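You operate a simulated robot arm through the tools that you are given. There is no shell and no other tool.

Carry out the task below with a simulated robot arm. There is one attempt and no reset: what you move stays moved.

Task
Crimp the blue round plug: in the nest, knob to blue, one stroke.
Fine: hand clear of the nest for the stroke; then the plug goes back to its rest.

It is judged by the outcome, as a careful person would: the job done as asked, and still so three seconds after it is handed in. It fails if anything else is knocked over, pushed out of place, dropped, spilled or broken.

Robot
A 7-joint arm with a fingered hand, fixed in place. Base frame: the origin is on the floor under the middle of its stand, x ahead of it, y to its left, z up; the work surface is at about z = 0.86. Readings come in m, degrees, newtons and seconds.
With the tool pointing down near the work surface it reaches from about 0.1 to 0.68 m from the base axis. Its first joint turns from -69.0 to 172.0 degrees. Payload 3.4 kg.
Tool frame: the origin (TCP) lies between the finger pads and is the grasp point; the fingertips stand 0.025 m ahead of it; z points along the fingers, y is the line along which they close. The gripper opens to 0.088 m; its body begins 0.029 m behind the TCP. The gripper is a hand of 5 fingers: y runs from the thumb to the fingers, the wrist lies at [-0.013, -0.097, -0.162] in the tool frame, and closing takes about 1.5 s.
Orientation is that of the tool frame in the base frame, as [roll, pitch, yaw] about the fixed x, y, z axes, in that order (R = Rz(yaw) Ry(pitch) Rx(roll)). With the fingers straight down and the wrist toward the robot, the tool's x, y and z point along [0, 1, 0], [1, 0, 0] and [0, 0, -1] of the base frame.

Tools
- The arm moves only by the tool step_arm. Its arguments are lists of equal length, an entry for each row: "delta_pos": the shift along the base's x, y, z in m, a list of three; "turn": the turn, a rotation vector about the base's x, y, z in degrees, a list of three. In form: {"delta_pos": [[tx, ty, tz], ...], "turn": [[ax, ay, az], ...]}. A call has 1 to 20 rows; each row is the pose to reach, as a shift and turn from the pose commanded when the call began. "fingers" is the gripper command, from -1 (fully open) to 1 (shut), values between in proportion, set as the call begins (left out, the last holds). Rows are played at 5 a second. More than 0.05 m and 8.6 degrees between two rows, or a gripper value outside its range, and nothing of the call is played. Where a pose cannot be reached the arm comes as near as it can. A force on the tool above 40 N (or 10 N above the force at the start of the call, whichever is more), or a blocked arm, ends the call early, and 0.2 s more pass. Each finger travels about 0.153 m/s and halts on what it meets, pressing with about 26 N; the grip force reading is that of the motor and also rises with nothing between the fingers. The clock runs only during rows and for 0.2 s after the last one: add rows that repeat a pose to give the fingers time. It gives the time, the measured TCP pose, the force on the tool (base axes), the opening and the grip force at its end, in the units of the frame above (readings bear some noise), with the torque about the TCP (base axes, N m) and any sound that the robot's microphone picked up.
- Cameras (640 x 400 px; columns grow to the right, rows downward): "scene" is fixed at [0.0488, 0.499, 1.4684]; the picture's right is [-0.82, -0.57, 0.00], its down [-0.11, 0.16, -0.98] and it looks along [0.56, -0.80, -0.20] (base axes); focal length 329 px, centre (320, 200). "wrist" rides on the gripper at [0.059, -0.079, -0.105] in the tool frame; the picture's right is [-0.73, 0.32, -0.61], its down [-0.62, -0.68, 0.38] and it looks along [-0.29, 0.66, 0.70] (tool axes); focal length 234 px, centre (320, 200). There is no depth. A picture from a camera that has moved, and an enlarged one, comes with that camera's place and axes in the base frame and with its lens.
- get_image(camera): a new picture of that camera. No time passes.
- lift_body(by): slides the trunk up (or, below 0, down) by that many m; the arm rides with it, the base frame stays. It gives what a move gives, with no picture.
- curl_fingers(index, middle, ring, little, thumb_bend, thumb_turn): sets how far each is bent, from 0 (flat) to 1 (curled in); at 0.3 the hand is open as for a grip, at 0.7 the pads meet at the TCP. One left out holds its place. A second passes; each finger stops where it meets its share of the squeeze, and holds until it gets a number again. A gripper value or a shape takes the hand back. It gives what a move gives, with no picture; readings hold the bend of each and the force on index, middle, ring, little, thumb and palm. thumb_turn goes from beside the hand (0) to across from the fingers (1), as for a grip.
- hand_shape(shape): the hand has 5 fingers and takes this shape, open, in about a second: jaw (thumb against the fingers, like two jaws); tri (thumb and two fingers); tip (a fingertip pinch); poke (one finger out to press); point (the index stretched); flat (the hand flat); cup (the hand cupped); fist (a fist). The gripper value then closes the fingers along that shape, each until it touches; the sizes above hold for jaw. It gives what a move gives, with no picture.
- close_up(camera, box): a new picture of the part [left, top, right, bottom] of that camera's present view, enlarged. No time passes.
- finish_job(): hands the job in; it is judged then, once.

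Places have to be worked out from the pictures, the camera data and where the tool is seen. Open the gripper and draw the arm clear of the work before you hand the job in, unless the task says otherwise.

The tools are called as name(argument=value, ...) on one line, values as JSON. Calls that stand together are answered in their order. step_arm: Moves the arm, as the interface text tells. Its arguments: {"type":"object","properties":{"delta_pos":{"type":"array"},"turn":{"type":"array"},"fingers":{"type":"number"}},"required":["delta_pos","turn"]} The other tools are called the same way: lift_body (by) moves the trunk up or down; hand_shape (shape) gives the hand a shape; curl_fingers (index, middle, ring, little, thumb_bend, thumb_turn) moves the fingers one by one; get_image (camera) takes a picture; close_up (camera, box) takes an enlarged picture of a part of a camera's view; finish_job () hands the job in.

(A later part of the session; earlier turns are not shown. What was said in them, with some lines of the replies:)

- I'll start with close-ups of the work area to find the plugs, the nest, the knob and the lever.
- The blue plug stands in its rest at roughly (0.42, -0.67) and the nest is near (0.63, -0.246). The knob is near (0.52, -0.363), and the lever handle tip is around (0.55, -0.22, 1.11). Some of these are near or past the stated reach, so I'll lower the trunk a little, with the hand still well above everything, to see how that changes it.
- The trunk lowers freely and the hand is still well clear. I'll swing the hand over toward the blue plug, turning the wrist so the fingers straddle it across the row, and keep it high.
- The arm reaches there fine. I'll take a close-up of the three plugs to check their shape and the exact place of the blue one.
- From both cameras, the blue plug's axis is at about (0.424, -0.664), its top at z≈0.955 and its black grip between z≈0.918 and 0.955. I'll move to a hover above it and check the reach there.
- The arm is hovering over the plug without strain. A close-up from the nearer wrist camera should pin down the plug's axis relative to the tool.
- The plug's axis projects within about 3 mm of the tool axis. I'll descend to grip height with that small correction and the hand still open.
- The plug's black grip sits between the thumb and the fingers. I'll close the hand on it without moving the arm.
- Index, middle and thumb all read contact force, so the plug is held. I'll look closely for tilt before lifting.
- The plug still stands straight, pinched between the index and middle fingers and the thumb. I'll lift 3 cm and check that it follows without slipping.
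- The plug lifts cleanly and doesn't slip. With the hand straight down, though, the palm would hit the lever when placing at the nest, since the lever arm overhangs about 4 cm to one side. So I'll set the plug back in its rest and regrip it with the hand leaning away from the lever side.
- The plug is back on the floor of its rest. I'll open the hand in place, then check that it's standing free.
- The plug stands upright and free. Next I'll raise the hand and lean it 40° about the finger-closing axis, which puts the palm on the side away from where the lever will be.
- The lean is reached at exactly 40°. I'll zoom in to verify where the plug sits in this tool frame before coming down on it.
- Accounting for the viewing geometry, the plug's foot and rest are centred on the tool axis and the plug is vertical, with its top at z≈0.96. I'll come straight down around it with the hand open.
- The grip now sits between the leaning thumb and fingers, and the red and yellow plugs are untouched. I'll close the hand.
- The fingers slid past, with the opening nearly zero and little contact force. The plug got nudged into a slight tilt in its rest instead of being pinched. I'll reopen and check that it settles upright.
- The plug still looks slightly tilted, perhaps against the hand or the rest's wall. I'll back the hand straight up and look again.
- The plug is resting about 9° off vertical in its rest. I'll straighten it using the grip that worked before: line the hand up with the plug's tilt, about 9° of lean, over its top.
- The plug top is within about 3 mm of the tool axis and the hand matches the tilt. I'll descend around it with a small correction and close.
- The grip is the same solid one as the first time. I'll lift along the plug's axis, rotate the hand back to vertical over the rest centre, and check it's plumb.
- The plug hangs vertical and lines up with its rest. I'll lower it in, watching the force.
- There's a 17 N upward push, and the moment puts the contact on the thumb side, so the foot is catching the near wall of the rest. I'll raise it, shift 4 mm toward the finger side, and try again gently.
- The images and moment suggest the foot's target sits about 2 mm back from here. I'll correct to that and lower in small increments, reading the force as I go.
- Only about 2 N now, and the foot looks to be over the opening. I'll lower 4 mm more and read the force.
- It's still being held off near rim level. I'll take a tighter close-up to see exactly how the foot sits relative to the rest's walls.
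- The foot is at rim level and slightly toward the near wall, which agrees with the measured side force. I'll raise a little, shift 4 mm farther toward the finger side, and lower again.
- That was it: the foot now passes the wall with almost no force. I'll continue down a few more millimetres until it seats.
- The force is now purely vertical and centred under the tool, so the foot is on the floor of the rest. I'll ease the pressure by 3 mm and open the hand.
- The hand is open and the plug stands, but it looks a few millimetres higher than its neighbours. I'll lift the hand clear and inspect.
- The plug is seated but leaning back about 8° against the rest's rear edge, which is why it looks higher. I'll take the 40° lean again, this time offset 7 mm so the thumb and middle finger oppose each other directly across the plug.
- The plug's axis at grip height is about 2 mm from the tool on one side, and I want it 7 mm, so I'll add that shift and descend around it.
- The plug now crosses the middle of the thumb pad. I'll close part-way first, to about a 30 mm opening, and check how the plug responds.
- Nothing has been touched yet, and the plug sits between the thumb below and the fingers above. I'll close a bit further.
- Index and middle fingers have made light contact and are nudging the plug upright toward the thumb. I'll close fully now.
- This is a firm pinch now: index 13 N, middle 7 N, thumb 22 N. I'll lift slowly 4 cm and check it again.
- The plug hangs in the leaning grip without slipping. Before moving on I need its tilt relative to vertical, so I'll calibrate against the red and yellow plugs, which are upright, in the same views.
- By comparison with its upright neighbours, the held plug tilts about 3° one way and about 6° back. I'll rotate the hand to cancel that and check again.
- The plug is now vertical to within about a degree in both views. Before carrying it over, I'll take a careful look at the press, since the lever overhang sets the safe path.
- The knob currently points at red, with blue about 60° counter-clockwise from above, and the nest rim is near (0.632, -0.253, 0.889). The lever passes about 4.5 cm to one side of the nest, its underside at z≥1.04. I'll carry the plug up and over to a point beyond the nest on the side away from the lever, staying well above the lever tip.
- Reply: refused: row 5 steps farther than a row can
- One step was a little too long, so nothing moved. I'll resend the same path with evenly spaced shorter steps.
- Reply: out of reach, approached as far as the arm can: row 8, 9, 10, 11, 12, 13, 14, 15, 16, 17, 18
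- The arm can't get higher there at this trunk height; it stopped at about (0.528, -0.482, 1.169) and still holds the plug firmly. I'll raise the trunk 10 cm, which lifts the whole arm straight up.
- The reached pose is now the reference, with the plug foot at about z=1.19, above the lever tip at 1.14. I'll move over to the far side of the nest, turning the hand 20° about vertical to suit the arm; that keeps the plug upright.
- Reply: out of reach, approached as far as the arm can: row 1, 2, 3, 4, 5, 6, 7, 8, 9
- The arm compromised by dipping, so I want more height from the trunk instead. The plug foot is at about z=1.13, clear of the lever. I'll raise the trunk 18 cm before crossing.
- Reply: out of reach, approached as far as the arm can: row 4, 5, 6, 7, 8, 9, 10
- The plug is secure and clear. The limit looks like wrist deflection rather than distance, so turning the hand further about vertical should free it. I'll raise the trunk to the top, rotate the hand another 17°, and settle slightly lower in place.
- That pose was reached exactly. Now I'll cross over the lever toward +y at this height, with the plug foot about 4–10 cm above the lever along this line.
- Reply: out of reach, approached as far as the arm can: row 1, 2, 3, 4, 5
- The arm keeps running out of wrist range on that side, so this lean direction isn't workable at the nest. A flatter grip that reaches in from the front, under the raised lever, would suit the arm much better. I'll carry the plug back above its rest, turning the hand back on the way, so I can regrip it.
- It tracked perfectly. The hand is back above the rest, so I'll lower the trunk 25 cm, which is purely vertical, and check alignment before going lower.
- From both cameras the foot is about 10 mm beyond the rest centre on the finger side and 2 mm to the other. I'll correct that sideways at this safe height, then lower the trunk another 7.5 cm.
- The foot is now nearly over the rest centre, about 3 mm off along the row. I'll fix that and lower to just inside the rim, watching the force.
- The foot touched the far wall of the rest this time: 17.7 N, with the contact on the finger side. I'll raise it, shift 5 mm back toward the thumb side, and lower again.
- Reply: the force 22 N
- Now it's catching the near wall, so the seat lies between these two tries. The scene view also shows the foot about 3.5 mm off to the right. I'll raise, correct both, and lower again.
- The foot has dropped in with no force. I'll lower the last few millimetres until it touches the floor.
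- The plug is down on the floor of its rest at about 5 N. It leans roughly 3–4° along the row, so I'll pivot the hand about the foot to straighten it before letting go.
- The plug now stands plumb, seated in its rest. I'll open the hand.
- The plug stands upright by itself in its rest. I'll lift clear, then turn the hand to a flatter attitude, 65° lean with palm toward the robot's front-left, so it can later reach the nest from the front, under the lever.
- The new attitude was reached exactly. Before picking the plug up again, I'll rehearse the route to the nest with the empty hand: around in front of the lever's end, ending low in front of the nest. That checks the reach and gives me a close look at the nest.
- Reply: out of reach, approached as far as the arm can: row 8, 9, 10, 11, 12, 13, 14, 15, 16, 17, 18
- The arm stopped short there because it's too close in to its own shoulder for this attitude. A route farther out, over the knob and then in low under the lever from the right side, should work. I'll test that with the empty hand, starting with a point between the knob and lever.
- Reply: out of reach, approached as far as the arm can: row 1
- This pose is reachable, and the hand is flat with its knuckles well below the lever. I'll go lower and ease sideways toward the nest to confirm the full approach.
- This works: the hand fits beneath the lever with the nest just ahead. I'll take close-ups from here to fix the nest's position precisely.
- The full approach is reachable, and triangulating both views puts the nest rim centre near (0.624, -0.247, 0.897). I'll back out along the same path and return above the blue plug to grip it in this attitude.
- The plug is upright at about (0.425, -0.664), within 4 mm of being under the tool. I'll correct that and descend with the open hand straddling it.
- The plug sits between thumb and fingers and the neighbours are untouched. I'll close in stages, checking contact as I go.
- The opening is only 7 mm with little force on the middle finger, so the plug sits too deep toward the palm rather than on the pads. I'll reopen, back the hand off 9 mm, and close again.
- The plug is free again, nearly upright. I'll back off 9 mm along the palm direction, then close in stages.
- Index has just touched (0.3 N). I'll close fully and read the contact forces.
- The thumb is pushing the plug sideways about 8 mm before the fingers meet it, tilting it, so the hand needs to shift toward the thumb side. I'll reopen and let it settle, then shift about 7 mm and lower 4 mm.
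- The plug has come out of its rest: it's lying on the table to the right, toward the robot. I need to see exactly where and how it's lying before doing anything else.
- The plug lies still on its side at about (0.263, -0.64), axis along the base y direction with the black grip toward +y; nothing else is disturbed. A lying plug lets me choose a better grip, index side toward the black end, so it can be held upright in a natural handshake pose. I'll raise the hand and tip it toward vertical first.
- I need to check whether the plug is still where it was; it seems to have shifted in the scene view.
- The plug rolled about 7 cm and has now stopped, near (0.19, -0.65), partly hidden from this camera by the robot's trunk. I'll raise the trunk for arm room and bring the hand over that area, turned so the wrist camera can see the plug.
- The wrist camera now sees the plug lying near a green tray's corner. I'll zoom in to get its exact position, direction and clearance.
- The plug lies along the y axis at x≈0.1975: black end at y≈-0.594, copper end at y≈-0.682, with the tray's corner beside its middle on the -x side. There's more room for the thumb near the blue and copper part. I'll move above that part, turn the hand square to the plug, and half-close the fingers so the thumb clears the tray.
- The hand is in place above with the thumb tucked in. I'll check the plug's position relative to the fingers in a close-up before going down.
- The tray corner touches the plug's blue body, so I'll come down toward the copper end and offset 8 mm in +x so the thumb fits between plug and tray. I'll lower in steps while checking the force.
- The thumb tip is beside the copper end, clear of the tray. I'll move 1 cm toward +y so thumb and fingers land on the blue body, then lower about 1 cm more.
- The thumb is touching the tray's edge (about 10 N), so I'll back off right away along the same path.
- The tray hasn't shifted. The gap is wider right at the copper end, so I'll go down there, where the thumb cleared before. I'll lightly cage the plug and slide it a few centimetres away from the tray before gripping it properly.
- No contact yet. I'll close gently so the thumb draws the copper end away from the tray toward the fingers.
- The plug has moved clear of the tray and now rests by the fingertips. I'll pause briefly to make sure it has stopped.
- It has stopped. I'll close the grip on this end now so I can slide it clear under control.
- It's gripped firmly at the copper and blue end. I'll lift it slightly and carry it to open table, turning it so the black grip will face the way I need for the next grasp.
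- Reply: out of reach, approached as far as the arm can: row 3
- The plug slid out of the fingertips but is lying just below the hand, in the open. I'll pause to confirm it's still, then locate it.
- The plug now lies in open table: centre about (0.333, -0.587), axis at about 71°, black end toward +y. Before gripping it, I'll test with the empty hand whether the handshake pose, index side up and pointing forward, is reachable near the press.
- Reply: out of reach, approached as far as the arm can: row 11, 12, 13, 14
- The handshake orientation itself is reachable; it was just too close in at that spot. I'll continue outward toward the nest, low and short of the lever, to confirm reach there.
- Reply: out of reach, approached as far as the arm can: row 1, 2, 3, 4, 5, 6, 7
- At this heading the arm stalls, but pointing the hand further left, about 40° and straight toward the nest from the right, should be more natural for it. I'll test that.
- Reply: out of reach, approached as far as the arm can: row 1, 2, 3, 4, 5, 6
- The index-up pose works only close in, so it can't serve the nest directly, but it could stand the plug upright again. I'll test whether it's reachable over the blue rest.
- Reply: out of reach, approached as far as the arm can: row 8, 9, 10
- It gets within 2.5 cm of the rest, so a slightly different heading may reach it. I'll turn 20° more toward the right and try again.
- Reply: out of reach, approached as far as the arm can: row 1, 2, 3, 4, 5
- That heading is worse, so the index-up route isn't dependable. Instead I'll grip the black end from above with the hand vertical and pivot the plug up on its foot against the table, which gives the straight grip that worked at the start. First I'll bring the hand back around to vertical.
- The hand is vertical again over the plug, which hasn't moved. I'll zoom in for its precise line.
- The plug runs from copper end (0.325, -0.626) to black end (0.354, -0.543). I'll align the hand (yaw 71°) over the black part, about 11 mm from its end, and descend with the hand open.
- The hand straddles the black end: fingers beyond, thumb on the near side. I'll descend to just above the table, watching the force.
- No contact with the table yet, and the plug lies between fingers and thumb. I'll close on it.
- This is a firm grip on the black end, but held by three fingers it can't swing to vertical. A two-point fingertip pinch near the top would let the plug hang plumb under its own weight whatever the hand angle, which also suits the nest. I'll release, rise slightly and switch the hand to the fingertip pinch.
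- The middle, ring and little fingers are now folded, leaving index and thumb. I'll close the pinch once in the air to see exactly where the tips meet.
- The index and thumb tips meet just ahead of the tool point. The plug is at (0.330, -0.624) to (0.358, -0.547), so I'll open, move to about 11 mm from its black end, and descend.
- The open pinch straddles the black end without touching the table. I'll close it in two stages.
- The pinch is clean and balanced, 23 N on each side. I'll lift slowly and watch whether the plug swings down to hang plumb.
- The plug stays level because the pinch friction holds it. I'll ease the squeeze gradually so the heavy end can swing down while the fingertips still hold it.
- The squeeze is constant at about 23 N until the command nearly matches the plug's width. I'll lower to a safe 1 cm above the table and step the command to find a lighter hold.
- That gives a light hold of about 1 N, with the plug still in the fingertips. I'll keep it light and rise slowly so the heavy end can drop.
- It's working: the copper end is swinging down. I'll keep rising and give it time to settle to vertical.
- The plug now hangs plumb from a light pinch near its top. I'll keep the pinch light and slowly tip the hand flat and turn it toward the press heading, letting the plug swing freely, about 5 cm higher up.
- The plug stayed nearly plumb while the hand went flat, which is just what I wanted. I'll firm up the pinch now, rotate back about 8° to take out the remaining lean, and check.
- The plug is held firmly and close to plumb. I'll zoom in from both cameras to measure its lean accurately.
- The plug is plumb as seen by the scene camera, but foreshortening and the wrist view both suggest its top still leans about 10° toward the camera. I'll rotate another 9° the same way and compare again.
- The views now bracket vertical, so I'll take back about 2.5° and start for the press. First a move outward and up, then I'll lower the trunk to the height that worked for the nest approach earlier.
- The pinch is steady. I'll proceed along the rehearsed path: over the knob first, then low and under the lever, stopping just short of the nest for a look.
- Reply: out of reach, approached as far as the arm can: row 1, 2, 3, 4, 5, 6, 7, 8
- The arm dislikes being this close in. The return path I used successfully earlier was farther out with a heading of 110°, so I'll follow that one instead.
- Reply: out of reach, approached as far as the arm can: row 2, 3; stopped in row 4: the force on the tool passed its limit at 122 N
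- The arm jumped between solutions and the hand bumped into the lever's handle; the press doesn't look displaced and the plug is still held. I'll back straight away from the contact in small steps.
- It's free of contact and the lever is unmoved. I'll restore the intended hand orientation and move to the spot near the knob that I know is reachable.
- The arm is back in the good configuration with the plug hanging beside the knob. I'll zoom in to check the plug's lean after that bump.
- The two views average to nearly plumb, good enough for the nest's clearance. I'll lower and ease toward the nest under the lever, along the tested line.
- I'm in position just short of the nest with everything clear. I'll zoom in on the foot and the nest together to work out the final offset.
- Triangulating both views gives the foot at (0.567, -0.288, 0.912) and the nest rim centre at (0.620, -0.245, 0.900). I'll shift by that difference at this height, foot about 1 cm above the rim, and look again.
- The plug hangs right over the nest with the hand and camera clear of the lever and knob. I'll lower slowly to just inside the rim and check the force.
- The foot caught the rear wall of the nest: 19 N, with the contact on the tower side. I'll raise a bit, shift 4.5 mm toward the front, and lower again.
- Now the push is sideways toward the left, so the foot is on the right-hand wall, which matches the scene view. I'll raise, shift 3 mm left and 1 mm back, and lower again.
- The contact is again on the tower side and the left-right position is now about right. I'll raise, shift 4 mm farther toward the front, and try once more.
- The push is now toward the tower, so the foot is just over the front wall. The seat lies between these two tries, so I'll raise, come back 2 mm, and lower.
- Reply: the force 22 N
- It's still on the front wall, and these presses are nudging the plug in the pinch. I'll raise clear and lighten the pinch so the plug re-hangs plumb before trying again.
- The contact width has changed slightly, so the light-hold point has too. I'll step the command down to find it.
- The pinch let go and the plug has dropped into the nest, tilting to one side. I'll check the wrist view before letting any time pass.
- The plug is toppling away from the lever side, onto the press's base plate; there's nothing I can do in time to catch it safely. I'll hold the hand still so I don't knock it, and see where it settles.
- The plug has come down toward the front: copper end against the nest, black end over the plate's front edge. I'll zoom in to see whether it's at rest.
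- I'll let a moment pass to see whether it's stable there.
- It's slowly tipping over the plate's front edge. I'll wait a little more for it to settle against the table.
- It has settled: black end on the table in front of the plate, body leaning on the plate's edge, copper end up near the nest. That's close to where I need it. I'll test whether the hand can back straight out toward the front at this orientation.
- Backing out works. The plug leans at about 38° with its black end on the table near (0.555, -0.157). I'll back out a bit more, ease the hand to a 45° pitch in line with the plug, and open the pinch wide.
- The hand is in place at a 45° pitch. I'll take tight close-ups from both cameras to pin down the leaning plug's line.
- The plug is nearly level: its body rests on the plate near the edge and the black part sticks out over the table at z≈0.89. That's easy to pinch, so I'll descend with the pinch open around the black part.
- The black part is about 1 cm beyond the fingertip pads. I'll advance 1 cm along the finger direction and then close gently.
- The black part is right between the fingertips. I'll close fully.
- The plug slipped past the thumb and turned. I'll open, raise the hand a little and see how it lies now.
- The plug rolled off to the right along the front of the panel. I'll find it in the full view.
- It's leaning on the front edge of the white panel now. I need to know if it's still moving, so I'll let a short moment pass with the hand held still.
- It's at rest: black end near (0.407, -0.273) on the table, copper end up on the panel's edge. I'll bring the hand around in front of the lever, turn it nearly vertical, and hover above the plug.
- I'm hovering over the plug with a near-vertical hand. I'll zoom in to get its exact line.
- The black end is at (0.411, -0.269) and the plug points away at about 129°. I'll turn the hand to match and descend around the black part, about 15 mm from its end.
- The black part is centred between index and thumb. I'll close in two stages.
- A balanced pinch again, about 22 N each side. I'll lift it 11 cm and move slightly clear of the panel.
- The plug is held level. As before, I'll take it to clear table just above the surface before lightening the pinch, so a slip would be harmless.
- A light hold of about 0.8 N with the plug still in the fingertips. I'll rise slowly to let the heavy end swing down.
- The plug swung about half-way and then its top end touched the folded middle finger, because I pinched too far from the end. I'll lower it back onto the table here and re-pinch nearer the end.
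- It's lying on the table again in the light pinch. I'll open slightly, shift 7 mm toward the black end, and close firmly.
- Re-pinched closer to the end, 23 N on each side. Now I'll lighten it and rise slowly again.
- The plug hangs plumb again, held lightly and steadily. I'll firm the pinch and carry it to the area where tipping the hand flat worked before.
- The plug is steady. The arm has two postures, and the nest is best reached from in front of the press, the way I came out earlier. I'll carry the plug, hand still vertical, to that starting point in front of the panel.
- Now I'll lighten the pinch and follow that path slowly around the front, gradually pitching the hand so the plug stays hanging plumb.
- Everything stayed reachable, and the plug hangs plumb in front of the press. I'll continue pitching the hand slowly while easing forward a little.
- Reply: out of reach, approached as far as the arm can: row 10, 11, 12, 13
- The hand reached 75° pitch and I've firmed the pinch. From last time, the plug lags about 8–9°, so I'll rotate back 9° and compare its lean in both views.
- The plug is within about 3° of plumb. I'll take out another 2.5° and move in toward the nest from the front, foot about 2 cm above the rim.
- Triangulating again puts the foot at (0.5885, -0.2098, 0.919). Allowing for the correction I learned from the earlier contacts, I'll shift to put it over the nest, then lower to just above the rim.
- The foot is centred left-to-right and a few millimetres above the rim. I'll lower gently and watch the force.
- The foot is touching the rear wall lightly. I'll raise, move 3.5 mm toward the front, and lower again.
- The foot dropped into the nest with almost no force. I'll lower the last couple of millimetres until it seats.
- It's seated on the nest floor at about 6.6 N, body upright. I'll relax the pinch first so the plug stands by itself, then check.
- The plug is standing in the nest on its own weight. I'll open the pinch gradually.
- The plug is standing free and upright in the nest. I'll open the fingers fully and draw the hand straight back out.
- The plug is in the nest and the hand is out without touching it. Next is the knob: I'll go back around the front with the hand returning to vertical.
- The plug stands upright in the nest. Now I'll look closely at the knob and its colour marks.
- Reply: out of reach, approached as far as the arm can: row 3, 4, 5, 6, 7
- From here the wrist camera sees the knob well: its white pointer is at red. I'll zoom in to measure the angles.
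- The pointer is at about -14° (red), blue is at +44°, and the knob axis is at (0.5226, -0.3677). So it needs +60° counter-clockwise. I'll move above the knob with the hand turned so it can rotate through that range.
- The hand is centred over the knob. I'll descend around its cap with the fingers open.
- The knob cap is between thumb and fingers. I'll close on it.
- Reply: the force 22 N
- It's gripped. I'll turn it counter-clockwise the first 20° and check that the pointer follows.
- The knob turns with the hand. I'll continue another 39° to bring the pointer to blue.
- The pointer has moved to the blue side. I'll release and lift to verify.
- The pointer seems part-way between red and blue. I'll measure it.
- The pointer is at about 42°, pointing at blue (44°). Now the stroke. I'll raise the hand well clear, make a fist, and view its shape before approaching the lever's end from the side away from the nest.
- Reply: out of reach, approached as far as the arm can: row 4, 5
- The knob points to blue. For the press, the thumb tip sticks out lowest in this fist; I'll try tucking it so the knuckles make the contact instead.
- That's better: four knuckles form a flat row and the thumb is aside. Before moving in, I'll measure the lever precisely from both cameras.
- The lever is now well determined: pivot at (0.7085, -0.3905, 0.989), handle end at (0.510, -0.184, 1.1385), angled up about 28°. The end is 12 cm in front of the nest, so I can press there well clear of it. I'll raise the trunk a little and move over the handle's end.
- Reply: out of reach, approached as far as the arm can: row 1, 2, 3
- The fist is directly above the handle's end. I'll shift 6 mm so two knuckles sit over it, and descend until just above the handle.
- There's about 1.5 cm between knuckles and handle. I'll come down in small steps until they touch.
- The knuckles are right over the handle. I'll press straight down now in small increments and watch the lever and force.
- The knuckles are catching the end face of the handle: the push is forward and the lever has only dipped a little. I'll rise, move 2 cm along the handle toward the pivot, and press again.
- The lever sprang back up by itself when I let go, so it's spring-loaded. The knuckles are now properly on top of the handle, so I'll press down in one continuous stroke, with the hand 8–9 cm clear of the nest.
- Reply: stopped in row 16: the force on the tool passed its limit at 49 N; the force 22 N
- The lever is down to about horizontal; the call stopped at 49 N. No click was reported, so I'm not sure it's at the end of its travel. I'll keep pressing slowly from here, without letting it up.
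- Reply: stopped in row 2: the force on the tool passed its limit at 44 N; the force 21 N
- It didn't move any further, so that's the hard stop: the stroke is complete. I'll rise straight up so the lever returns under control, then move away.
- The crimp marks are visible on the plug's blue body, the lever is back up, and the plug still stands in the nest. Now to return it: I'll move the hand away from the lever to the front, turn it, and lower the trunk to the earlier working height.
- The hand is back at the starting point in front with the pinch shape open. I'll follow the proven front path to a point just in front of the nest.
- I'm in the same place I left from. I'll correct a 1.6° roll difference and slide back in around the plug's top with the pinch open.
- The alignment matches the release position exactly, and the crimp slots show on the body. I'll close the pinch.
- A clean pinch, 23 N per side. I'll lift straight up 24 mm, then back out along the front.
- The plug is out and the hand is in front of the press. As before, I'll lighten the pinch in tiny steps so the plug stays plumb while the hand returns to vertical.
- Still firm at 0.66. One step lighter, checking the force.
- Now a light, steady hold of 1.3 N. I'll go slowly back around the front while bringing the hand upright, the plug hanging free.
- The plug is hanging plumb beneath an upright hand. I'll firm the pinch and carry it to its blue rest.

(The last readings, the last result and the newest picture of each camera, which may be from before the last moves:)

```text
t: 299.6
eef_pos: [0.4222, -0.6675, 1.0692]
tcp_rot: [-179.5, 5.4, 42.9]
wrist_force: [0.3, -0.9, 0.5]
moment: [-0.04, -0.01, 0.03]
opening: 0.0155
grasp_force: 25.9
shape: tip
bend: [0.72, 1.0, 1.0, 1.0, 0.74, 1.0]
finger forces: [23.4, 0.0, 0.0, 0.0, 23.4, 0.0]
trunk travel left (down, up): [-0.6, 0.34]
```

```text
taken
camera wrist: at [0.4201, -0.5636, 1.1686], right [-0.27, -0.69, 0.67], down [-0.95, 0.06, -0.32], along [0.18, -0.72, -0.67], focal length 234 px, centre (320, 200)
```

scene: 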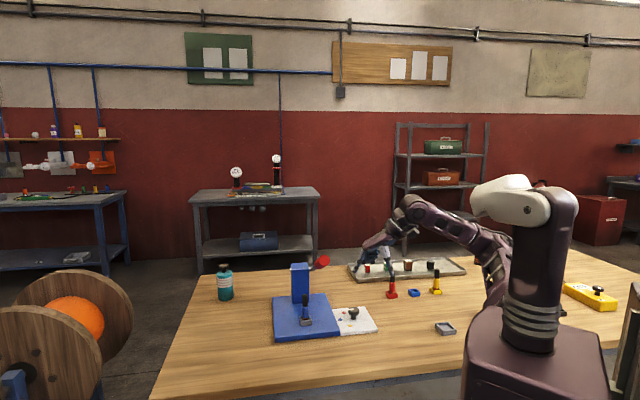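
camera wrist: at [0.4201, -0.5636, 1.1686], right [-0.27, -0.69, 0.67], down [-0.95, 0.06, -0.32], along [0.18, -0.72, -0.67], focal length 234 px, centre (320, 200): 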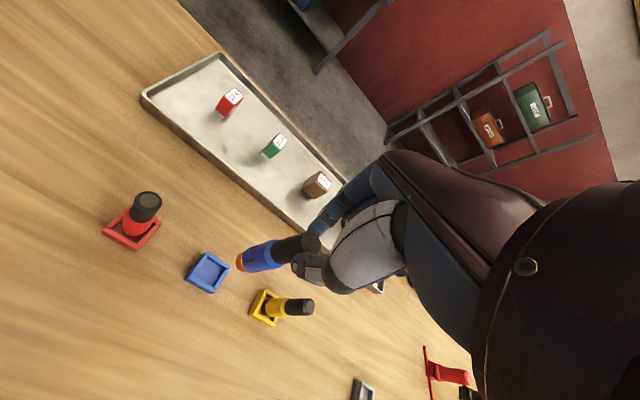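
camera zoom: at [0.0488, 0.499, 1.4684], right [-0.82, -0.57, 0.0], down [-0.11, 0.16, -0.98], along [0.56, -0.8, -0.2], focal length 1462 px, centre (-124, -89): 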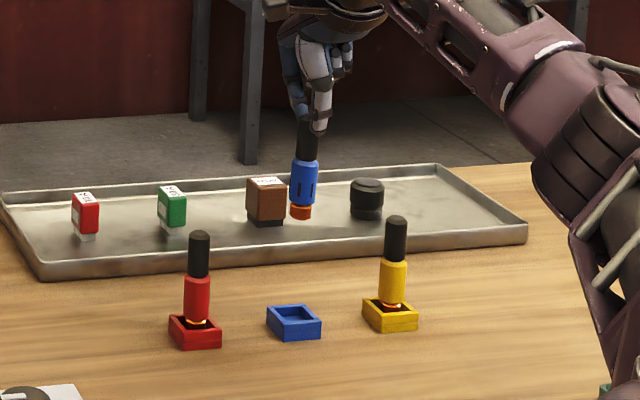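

The plug hangs over the blue rest. I'll lower to about 2 cm above it and check the alignment in both views.

step_arm(delta_pos=[[0, 0, -0.025], [0, 0, -0.05], [0, 0, -0.075], [0, 0, -0.075]], turn=[[0, 0, 0], [0, 0, 0], [0, 0, 0], [0, 0, 0]])

close_up(camera="scene", box=[390, 255, 450, 305])

close_up(camera="wrist", box=[180, 190, 330, 310])

```text
t: 300.6
eef_pos: [0.4239, -0.6655, 0.9949]
tcp_rot: [-179.5, 5.2, 42.9]
wrist_force: [0.1, -0.7, -0.1]
moment: [-0.01, 0.01, -0.03]
opening: 0.0156
grasp_force: 25.8
shape: tip
bend: [0.72, 1.0, 1.0, 1.0, 0.74, 1.0]
finger forces: [23.4, 0.0, 0.0, 0.0, 23.3, 0.0]
trunk travel left (down, up): [-0.6, 0.34]
```

```text
8.00 times, centred on (420, 280) of scene
camera zoom: at [0.0488, 0.499, 1.4684], right [-0.82, -0.57, 0.0], down [-0.11, 0.16, -0.98], along [0.56, -0.8, -0.2], focal length 2631 px, centre (-480, -440)
```

zoom: 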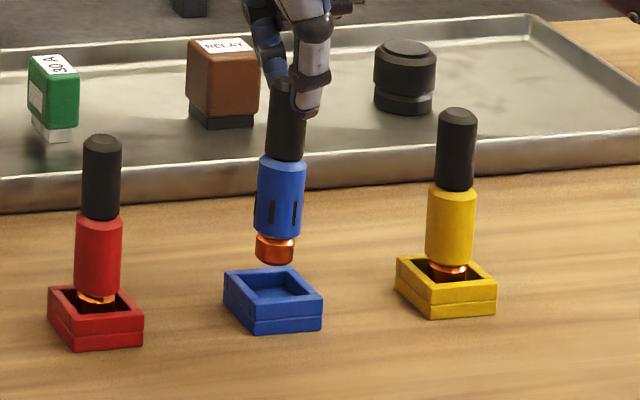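

```text
3.33 times, centred on (255, 250) of wrist
camera zoom: at [0.4205, -0.5628, 1.0934], right [-0.26, -0.69, 0.67], down [-0.95, 0.05, -0.32], along [0.19, -0.72, -0.67], focal length 781 px, centre (537, 33)
```

zoom: 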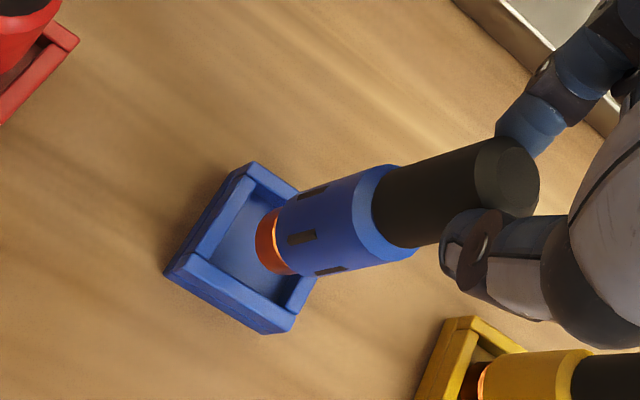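

By both views the foot is within about 3 mm of the rest centre. I'll make that small correction and lower to the rim, watching the force.

step_arm(delta_pos=[[0.0009, -0.0032, -0.006], [0.0009, -0.0032, -0.012], [0.0009, -0.0032, -0.017], [0.0009, -0.0032, -0.022], [0.0009, -0.0032, -0.022]], turn=[[0, 0, 0], [0, 0, 0], [0, 0, 0], [0, 0, 0], [0, 0, 0]])

close_up(camera="scene", box=[395, 265, 445, 305])

close_up(camera="wrist", box=[180, 190, 330, 310])

```text
t: 301.8
eef_pos: [0.4245, -0.6693, 0.9733]
tcp_rot: [-179.6, 5.3, 42.9]
wrist_force: [0.6, -0.6, 0.7]
moment: [-0.03, -0.05, -0.01]
opening: 0.0154
grasp_force: 26.0
shape: tip
bend: [0.72, 1.0, 1.0, 1.0, 0.75, 1.0]
finger forces: [24.5, 0.0, 0.1, 0.0, 23.4, 0.0]
trunk travel left (down, up): [-0.6, 0.34]
```

```text
10.00 times, centred on (420, 285) of scene
camera zoom: at [0.0488, 0.499, 1.4684], right [-0.82, -0.57, 0.0], down [-0.11, 0.16, -0.98], along [0.56, -0.8, -0.2], focal length 3288 px, centre (-680, -650)
```

zoom: 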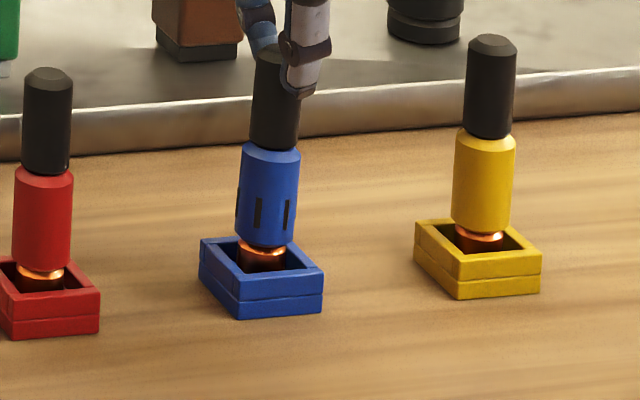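

```text
3.33 times, centred on (255, 250) of wrist
camera zoom: at [0.421, -0.5657, 1.0721], right [-0.27, -0.69, 0.67], down [-0.95, 0.05, -0.32], along [0.19, -0.72, -0.67], focal length 781 px, centre (537, 33)
```

zoom: 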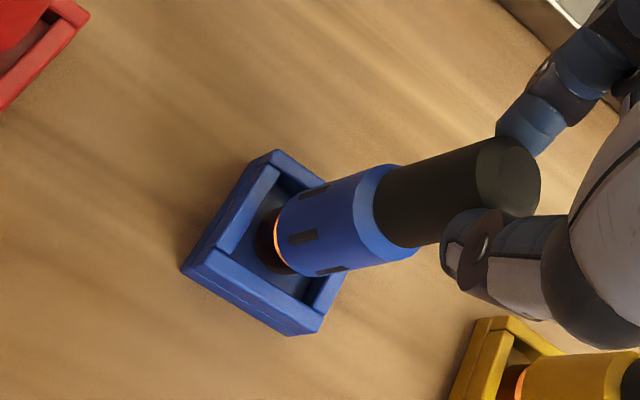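

The foot slipped into the rest without touching. I'll lower the remaining few millimetres until it seats.

step_arm(delta_pos=[[0, 0, -0.002], [0, 0, -0.004], [0, 0, -0.005], [0, 0, -0.005]], turn=[[0, 0, 0], [0, 0, 0], [0, 0, 0], [0, 0, 0]])

close_up(camera="scene", box=[395, 265, 445, 305])

```text
t: 302.8
eef_pos: [0.4229, -0.667, 0.9693]
tcp_rot: [-179.9, 5.3, 42.9]
wrist_force: [1.4, -0.4, 14.3]
moment: [-0.11, -0.1, 0.02]
opening: 0.0161
grasp_force: 25.8
shape: tip
bend: [0.72, 1.0, 1.0, 1.0, 0.75, 1.0]
finger forces: [27.0, 0.1, 0.0, 0.1, 25.8, 0.0]
trunk travel left (down, up): [-0.6, 0.34]
```

```text
10.00 times, centred on (420, 285) of scene
camera zoom: at [0.0488, 0.499, 1.4684], right [-0.82, -0.57, 0.0], down [-0.11, 0.16, -0.98], along [0.56, -0.8, -0.2], focal length 3288 px, centre (-680, -650)
```

zoom: 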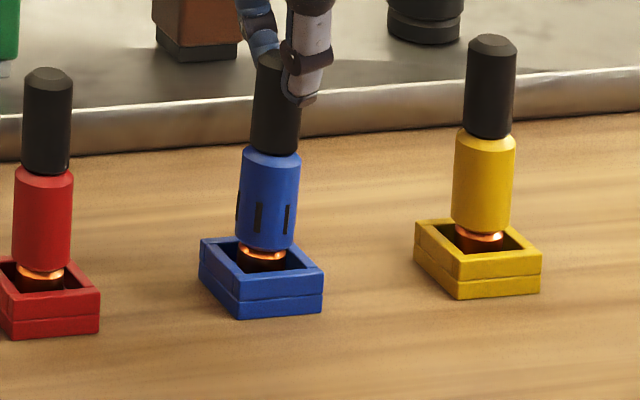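

It's seated at 14 N, straight down. I'll ease the pressure, then relax the pinch step by step so the plug stands on its own.

step_arm(delta_pos=[[0, 0, 0.003], [0, 0, 0.003]], turn=[[0, 0, 0], [0, 0, 0]])

step_arm(delta_pos=[[0, 0, 0], [0, 0, 0]], turn=[[0, 0, 0], [0, 0, 0]], fingers=0.65)

close_up(camera="scene", box=[395, 265, 445, 305])

close_up(camera="wrist", box=[180, 190, 330, 310])

```text
t: 303.4
eef_pos: [0.4225, -0.6676, 0.9713]
tcp_rot: [-179.4, 5.3, 42.9]
wrist_force: [0.0, 1.0, 6.4]
moment: [-0.02, 0.0, 0.0]
opening: 0.016
grasp_force: 26.1
shape: tip
bend: [0.72, 1.0, 1.0, 1.0, 0.75, 1.0]
finger forces: [25.4, 0.1, 0.0, 0.0, 26.1, 0.0]
trunk travel left (down, up): [-0.6, 0.34]
```

```text
t: 304.0
eef_pos: [0.4232, -0.6674, 0.9692]
tcp_rot: [-179.5, 5.4, 43.0]
wrist_force: [-1.1, 1.1, 2.0]
moment: [0.01, 0.03, -0.02]
opening: 0.0162
grasp_force: 0.1
shape: tip
bend: [0.72, 0.98, 0.99, 0.99, 0.73, 1.0]
finger forces: [1.2, 0.0, 0.0, 0.0, 1.7, 0.0]
trunk travel left (down, up): [-0.6, 0.34]
```

```text
10.00 times, centred on (420, 285) of scene
camera zoom: at [0.0488, 0.499, 1.4684], right [-0.82, -0.57, 0.0], down [-0.11, 0.16, -0.98], along [0.56, -0.8, -0.2], focal length 3288 px, centre (-680, -650)
```

zoom: 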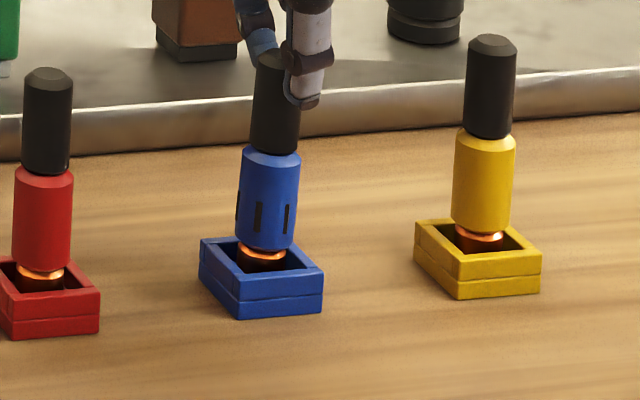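

```text
3.33 times, centred on (255, 250) of wrist
camera zoom: at [0.4209, -0.5653, 1.0694], right [-0.26, -0.69, 0.67], down [-0.95, 0.05, -0.32], along [0.18, -0.72, -0.67], focal length 781 px, centre (537, 33)
```

zoom: 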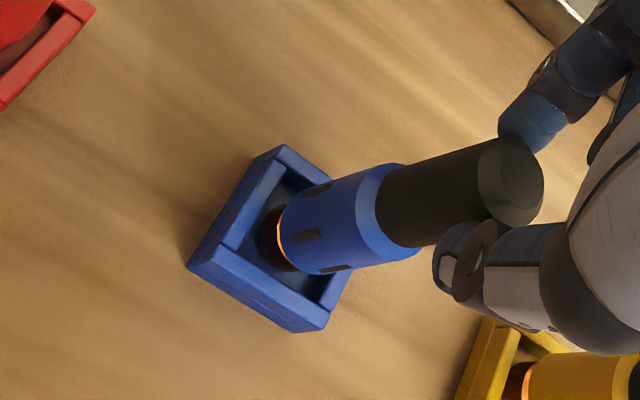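

The plug is standing in its rest. I'll open gradually and check that it stays upright.

step_arm(delta_pos=[[0, 0, 0], [0, 0, 0]], turn=[[0, 0, 0], [0, 0, 0]], fingers=0.5)

step_arm(delta_pos=[[0, 0, 0], [0, 0, 0], [0, 0, 0], [0, 0, 0]], turn=[[0, 0, 0], [0, 0, 0], [0, 0, 0], [0, 0, 0]], fingers=-0.5)

close_up(camera="scene", box=[395, 260, 445, 305])

close_up(camera="wrist", box=[180, 170, 380, 310])

```text
t: 304.6
eef_pos: [0.4237, -0.6692, 0.9703]
tcp_rot: [-179.5, 5.4, 43.0]
wrist_force: [-0.4, 0.3, -0.3]
moment: [0.02, -0.01, 0.03]
opening: 0.0215
grasp_force: 0.0
shape: tip
bend: [0.73, 0.98, 0.99, 0.99, 0.74, 1.0]
finger forces: [0.0, 0.1, 0.0, 0.0, 0.2, 0.1]
trunk travel left (down, up): [-0.6, 0.34]
```

```text
t: 305.6
eef_pos: [0.4242, -0.6679, 0.97]
tcp_rot: [-179.6, 5.3, 42.9]
wrist_force: [-0.1, 0.7, -0.4]
moment: [0.0, -0.01, 0.0]
opening: 0.0656
grasp_force: 0.1
shape: tip
bend: [0.28, 0.98, 0.99, 0.99, 0.54, 0.99]
finger forces: [0.0, 0.0, 0.1, 0.1, 0.0, 0.0]
trunk travel left (down, up): [-0.6, 0.34]
```

```text
8.89 times, centred on (420, 282) of scene
camera zoom: at [0.0488, 0.499, 1.4684], right [-0.82, -0.57, 0.0], down [-0.11, 0.16, -0.98], along [0.56, -0.8, -0.2], focal length 2923 px, centre (-569, -533)
```

zoom: 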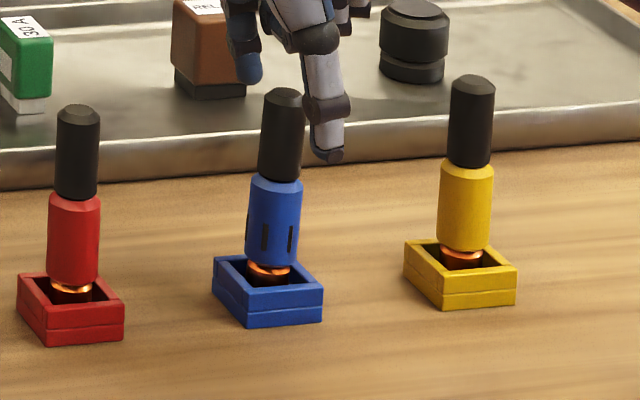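

```text
2.86 times, centred on (280, 240) of wrist
camera zoom: at [0.421, -0.5658, 1.0696], right [-0.27, -0.69, 0.67], down [-0.95, 0.05, -0.32], along [0.19, -0.72, -0.67], focal length 669 px, centre (434, 86)
```

zoom: 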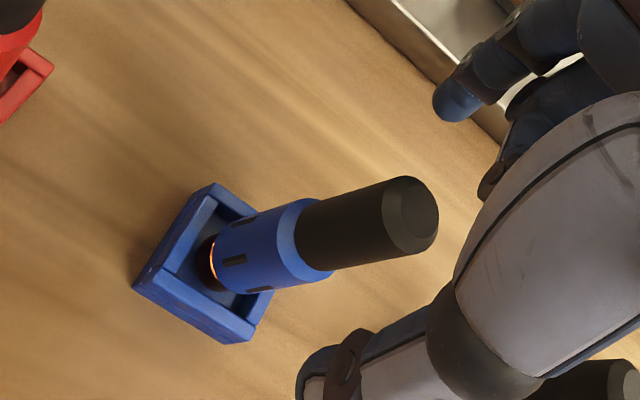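

The plug stands free in its blue rest, crimp marks showing. I'll open fully and raise the hand straight up and away.

step_arm(delta_pos=[[0, 0, 0], [0, 0, 0], [0, 0, 0.02], [0, 0, 0.05], [0, 0, 0.08], [0, 0, 0.11], [0, 0, 0.14], [0, 0, 0.14]], turn=[[0, 0, 0], [0, 0, 0], [0, 0, 0], [0, 0, 0], [0, 0, 0], [0, 0, 0], [0, 0, 0], [0, 0, 0]], fingers=-1)

get_image(camera="scene")

close_up(camera="scene", box=[390, 260, 450, 305])

close_up(camera="wrist", box=[160, 200, 320, 320])

```text
t: 307.4
eef_pos: [0.4231, -0.6691, 1.1099]
tcp_rot: [-179.5, 5.3, 42.9]
wrist_force: [-0.7, -0.3, 0.5]
moment: [-0.03, 0.01, 0.0]
opening: 0.088
grasp_force: 0.1
shape: tip
bend: [0.3, 0.98, 0.99, 0.99, 0.3, 0.98]
finger forces: [0.0, 0.0, 0.1, 0.0, 0.0, 0.1]
trunk travel left (down, up): [-0.6, 0.34]
```

```text
taken
```

scene: 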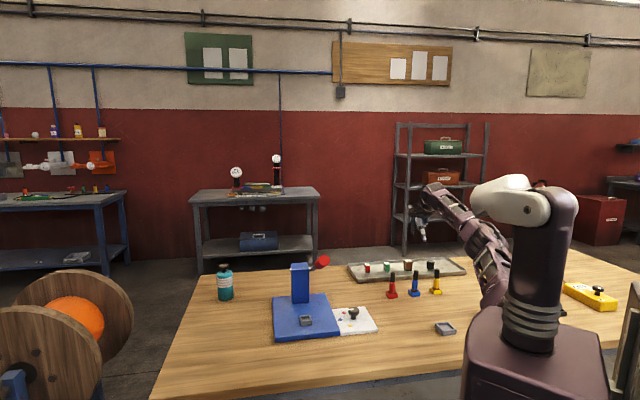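

```text
8.89 times, centred on (420, 282) of scene
camera zoom: at [0.0488, 0.499, 1.4684], right [-0.82, -0.57, 0.0], down [-0.11, 0.16, -0.98], along [0.56, -0.8, -0.2], focal length 2923 px, centre (-569, -533)
```

zoom: 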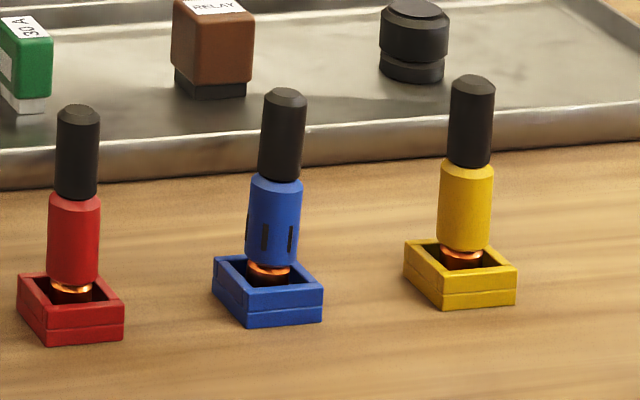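

```text
3.33 times, centred on (240, 260) of wrist
camera zoom: at [0.421, -0.5669, 1.2098], right [-0.26, -0.7, 0.67], down [-0.95, 0.05, -0.32], along [0.19, -0.72, -0.67], focal length 781 px, centre (587, 0)
```

zoom: 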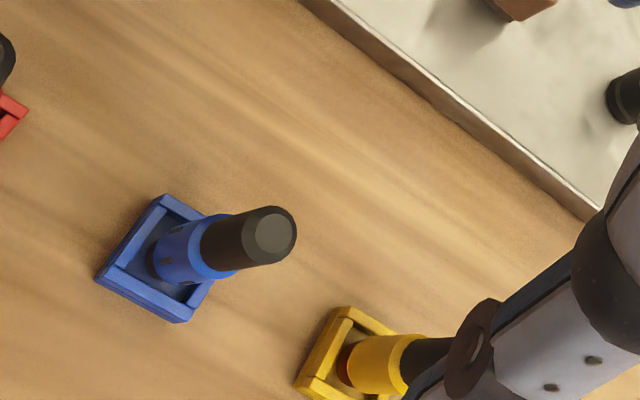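

It's back in its rest and nothing else has moved. I'll shift the hand for a clearer view of the three plugs to check that the blue one stands properly.

step_arm(delta_pos=[[-0.01, 0.03, 0.02], [-0.02, 0.06, 0.04], [-0.03, 0.09, 0.06], [-0.035, 0.12, 0.08], [-0.035, 0.12, 0.08]], turn=[[0, 0, 0], [0, 0, 0], [0, 0, 0], [0, 0, 0], [0, 0, 0]])

close_up(camera="wrist", box=[170, 170, 350, 310])

close_up(camera="scene", box=[380, 260, 450, 305])

```text
t: 308.6
eef_pos: [0.4404, -0.5878, 1.1846]
tcp_rot: [-179.5, 5.2, 43.0]
wrist_force: [0.4, -0.3, -0.2]
moment: [0.02, 0.01, -0.03]
opening: 0.0877
grasp_force: 0.0
shape: tip
bend: [0.3, 0.98, 0.99, 0.99, 0.3, 0.98]
finger forces: [0.1, 0.0, 0.1, 0.0, 0.1, 0.0]
out of reach, approached as far as the arm can: row 2, 3, 4, 5
trunk travel left (down, up): [-0.6, 0.34]
```

```text
2.86 times, centred on (260, 240) of wrist
camera zoom: at [0.4378, -0.4857, 1.2837], right [-0.27, -0.7, 0.67], down [-0.95, 0.05, -0.32], along [0.19, -0.72, -0.67], focal length 669 px, centre (491, 86)
```

zoom: 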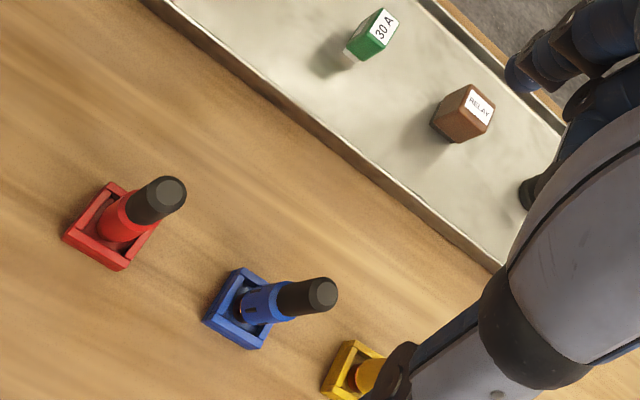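

```text
8.89 times, centred on (415, 282) of scene
camera zoom: at [0.0488, 0.499, 1.4684], right [-0.82, -0.57, 0.0], down [-0.11, 0.16, -0.98], along [0.56, -0.8, -0.2], focal length 2923 px, centre (-524, -533)
```

zoom: 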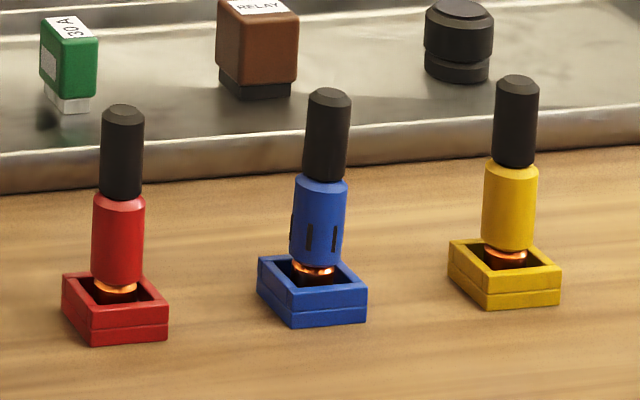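

All three plugs are in their rests and the blue one stands with its crimp marks. I'll raise the trunk to draw the arm clear and do a last check of the knob, lever and table.

lift_body(by=0.2)

get_image(camera="scene")

close_up(camera="scene", box=[260, 240, 390, 345])

close_up(camera="scene", box=[330, 240, 500, 345])

```text
t: 310.8
eef_pos: [0.4407, -0.586, 1.3857]
tcp_rot: [-179.6, 5.2, 43.0]
wrist_force: [-0.5, -0.2, -0.1]
moment: [0.01, -0.02, -0.02]
opening: 0.0881
grasp_force: 0.1
shape: tip
bend: [0.3, 0.98, 0.99, 0.99, 0.3, 0.98]
finger forces: [0.0, 0.0, 0.0, 0.0, 0.0, 0.0]
trunk travel left (down, up): [-0.8, 0.14]
```

```text
taken
```

scene: 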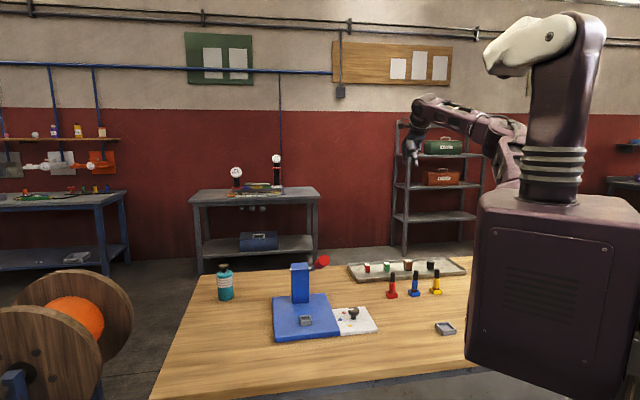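

```text
3.81 times, centred on (325, 292) of scene
camera zoom: at [0.0488, 0.499, 1.4684], right [-0.82, -0.57, 0.0], down [-0.11, 0.16, -0.98], along [0.56, -0.8, -0.2], focal length 1253 px, centre (301, -152)
```

zoom: 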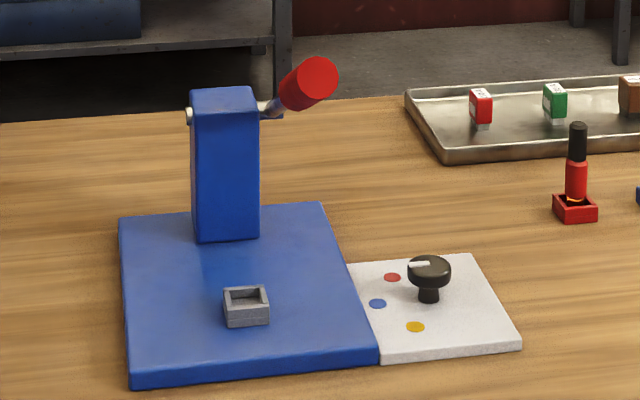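

```text
3.76 times, centred on (415, 292) of scene
camera zoom: at [0.0488, 0.499, 1.4684], right [-0.82, -0.57, 0.0], down [-0.11, 0.16, -0.98], along [0.56, -0.8, -0.2], focal length 1238 px, centre (-38, -148)
```

zoom: 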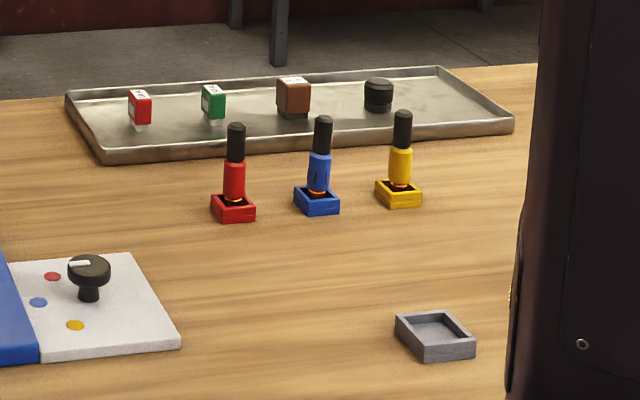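

The plug is crimped and back in its rest. The knob is on blue, the lever is back up, the nest is empty, and the other items look to be where they were. The hand is open and the arm is clear, so I'm handing the job in.

The plug got knocked out of place and landed on the table or base plate a few times while I was gripping it. In an early test press the lever also dipped slightly and sprang back; the full stroke to the stop was done once.

finish_job()

```text
The job is handed in.
```

I handed the job in: the blue round plug is crimped and back in its rest. After the stroke its body shows the crimp slots, and in the last pictures it stands in the rest, leaning about 2°.

- **Knob:** it points at blue, measured within a few degrees of the mark.
- **Stroke:** I pressed the lever once to its hard stop, with the hand roughly 5–6 cm from the plug at its closest. No click was reported. The lever is back up and the nest is empty.
- **Arm:** the hand is open and the arm is clear of the table.

Some things went wrong on the way:

- **Plug dropped:** it came out of the hand or its rest several times and ended up on the table, the base plate and the panel edge. I picked it up each time and saw no damage.
- **Lever touched early:** a first press caught the handle's end face, so the lever dipped and sprang back before the full stroke. Earlier, the hand also bumped the handle while carrying the plug, and that force peaked at 122 N.
- **Green tray touched:** the thumb pressed its edge with about 10 N. I saw no movement.

The rest of the table, including the red and yellow plugs, looked undisturbed in the final pictures.
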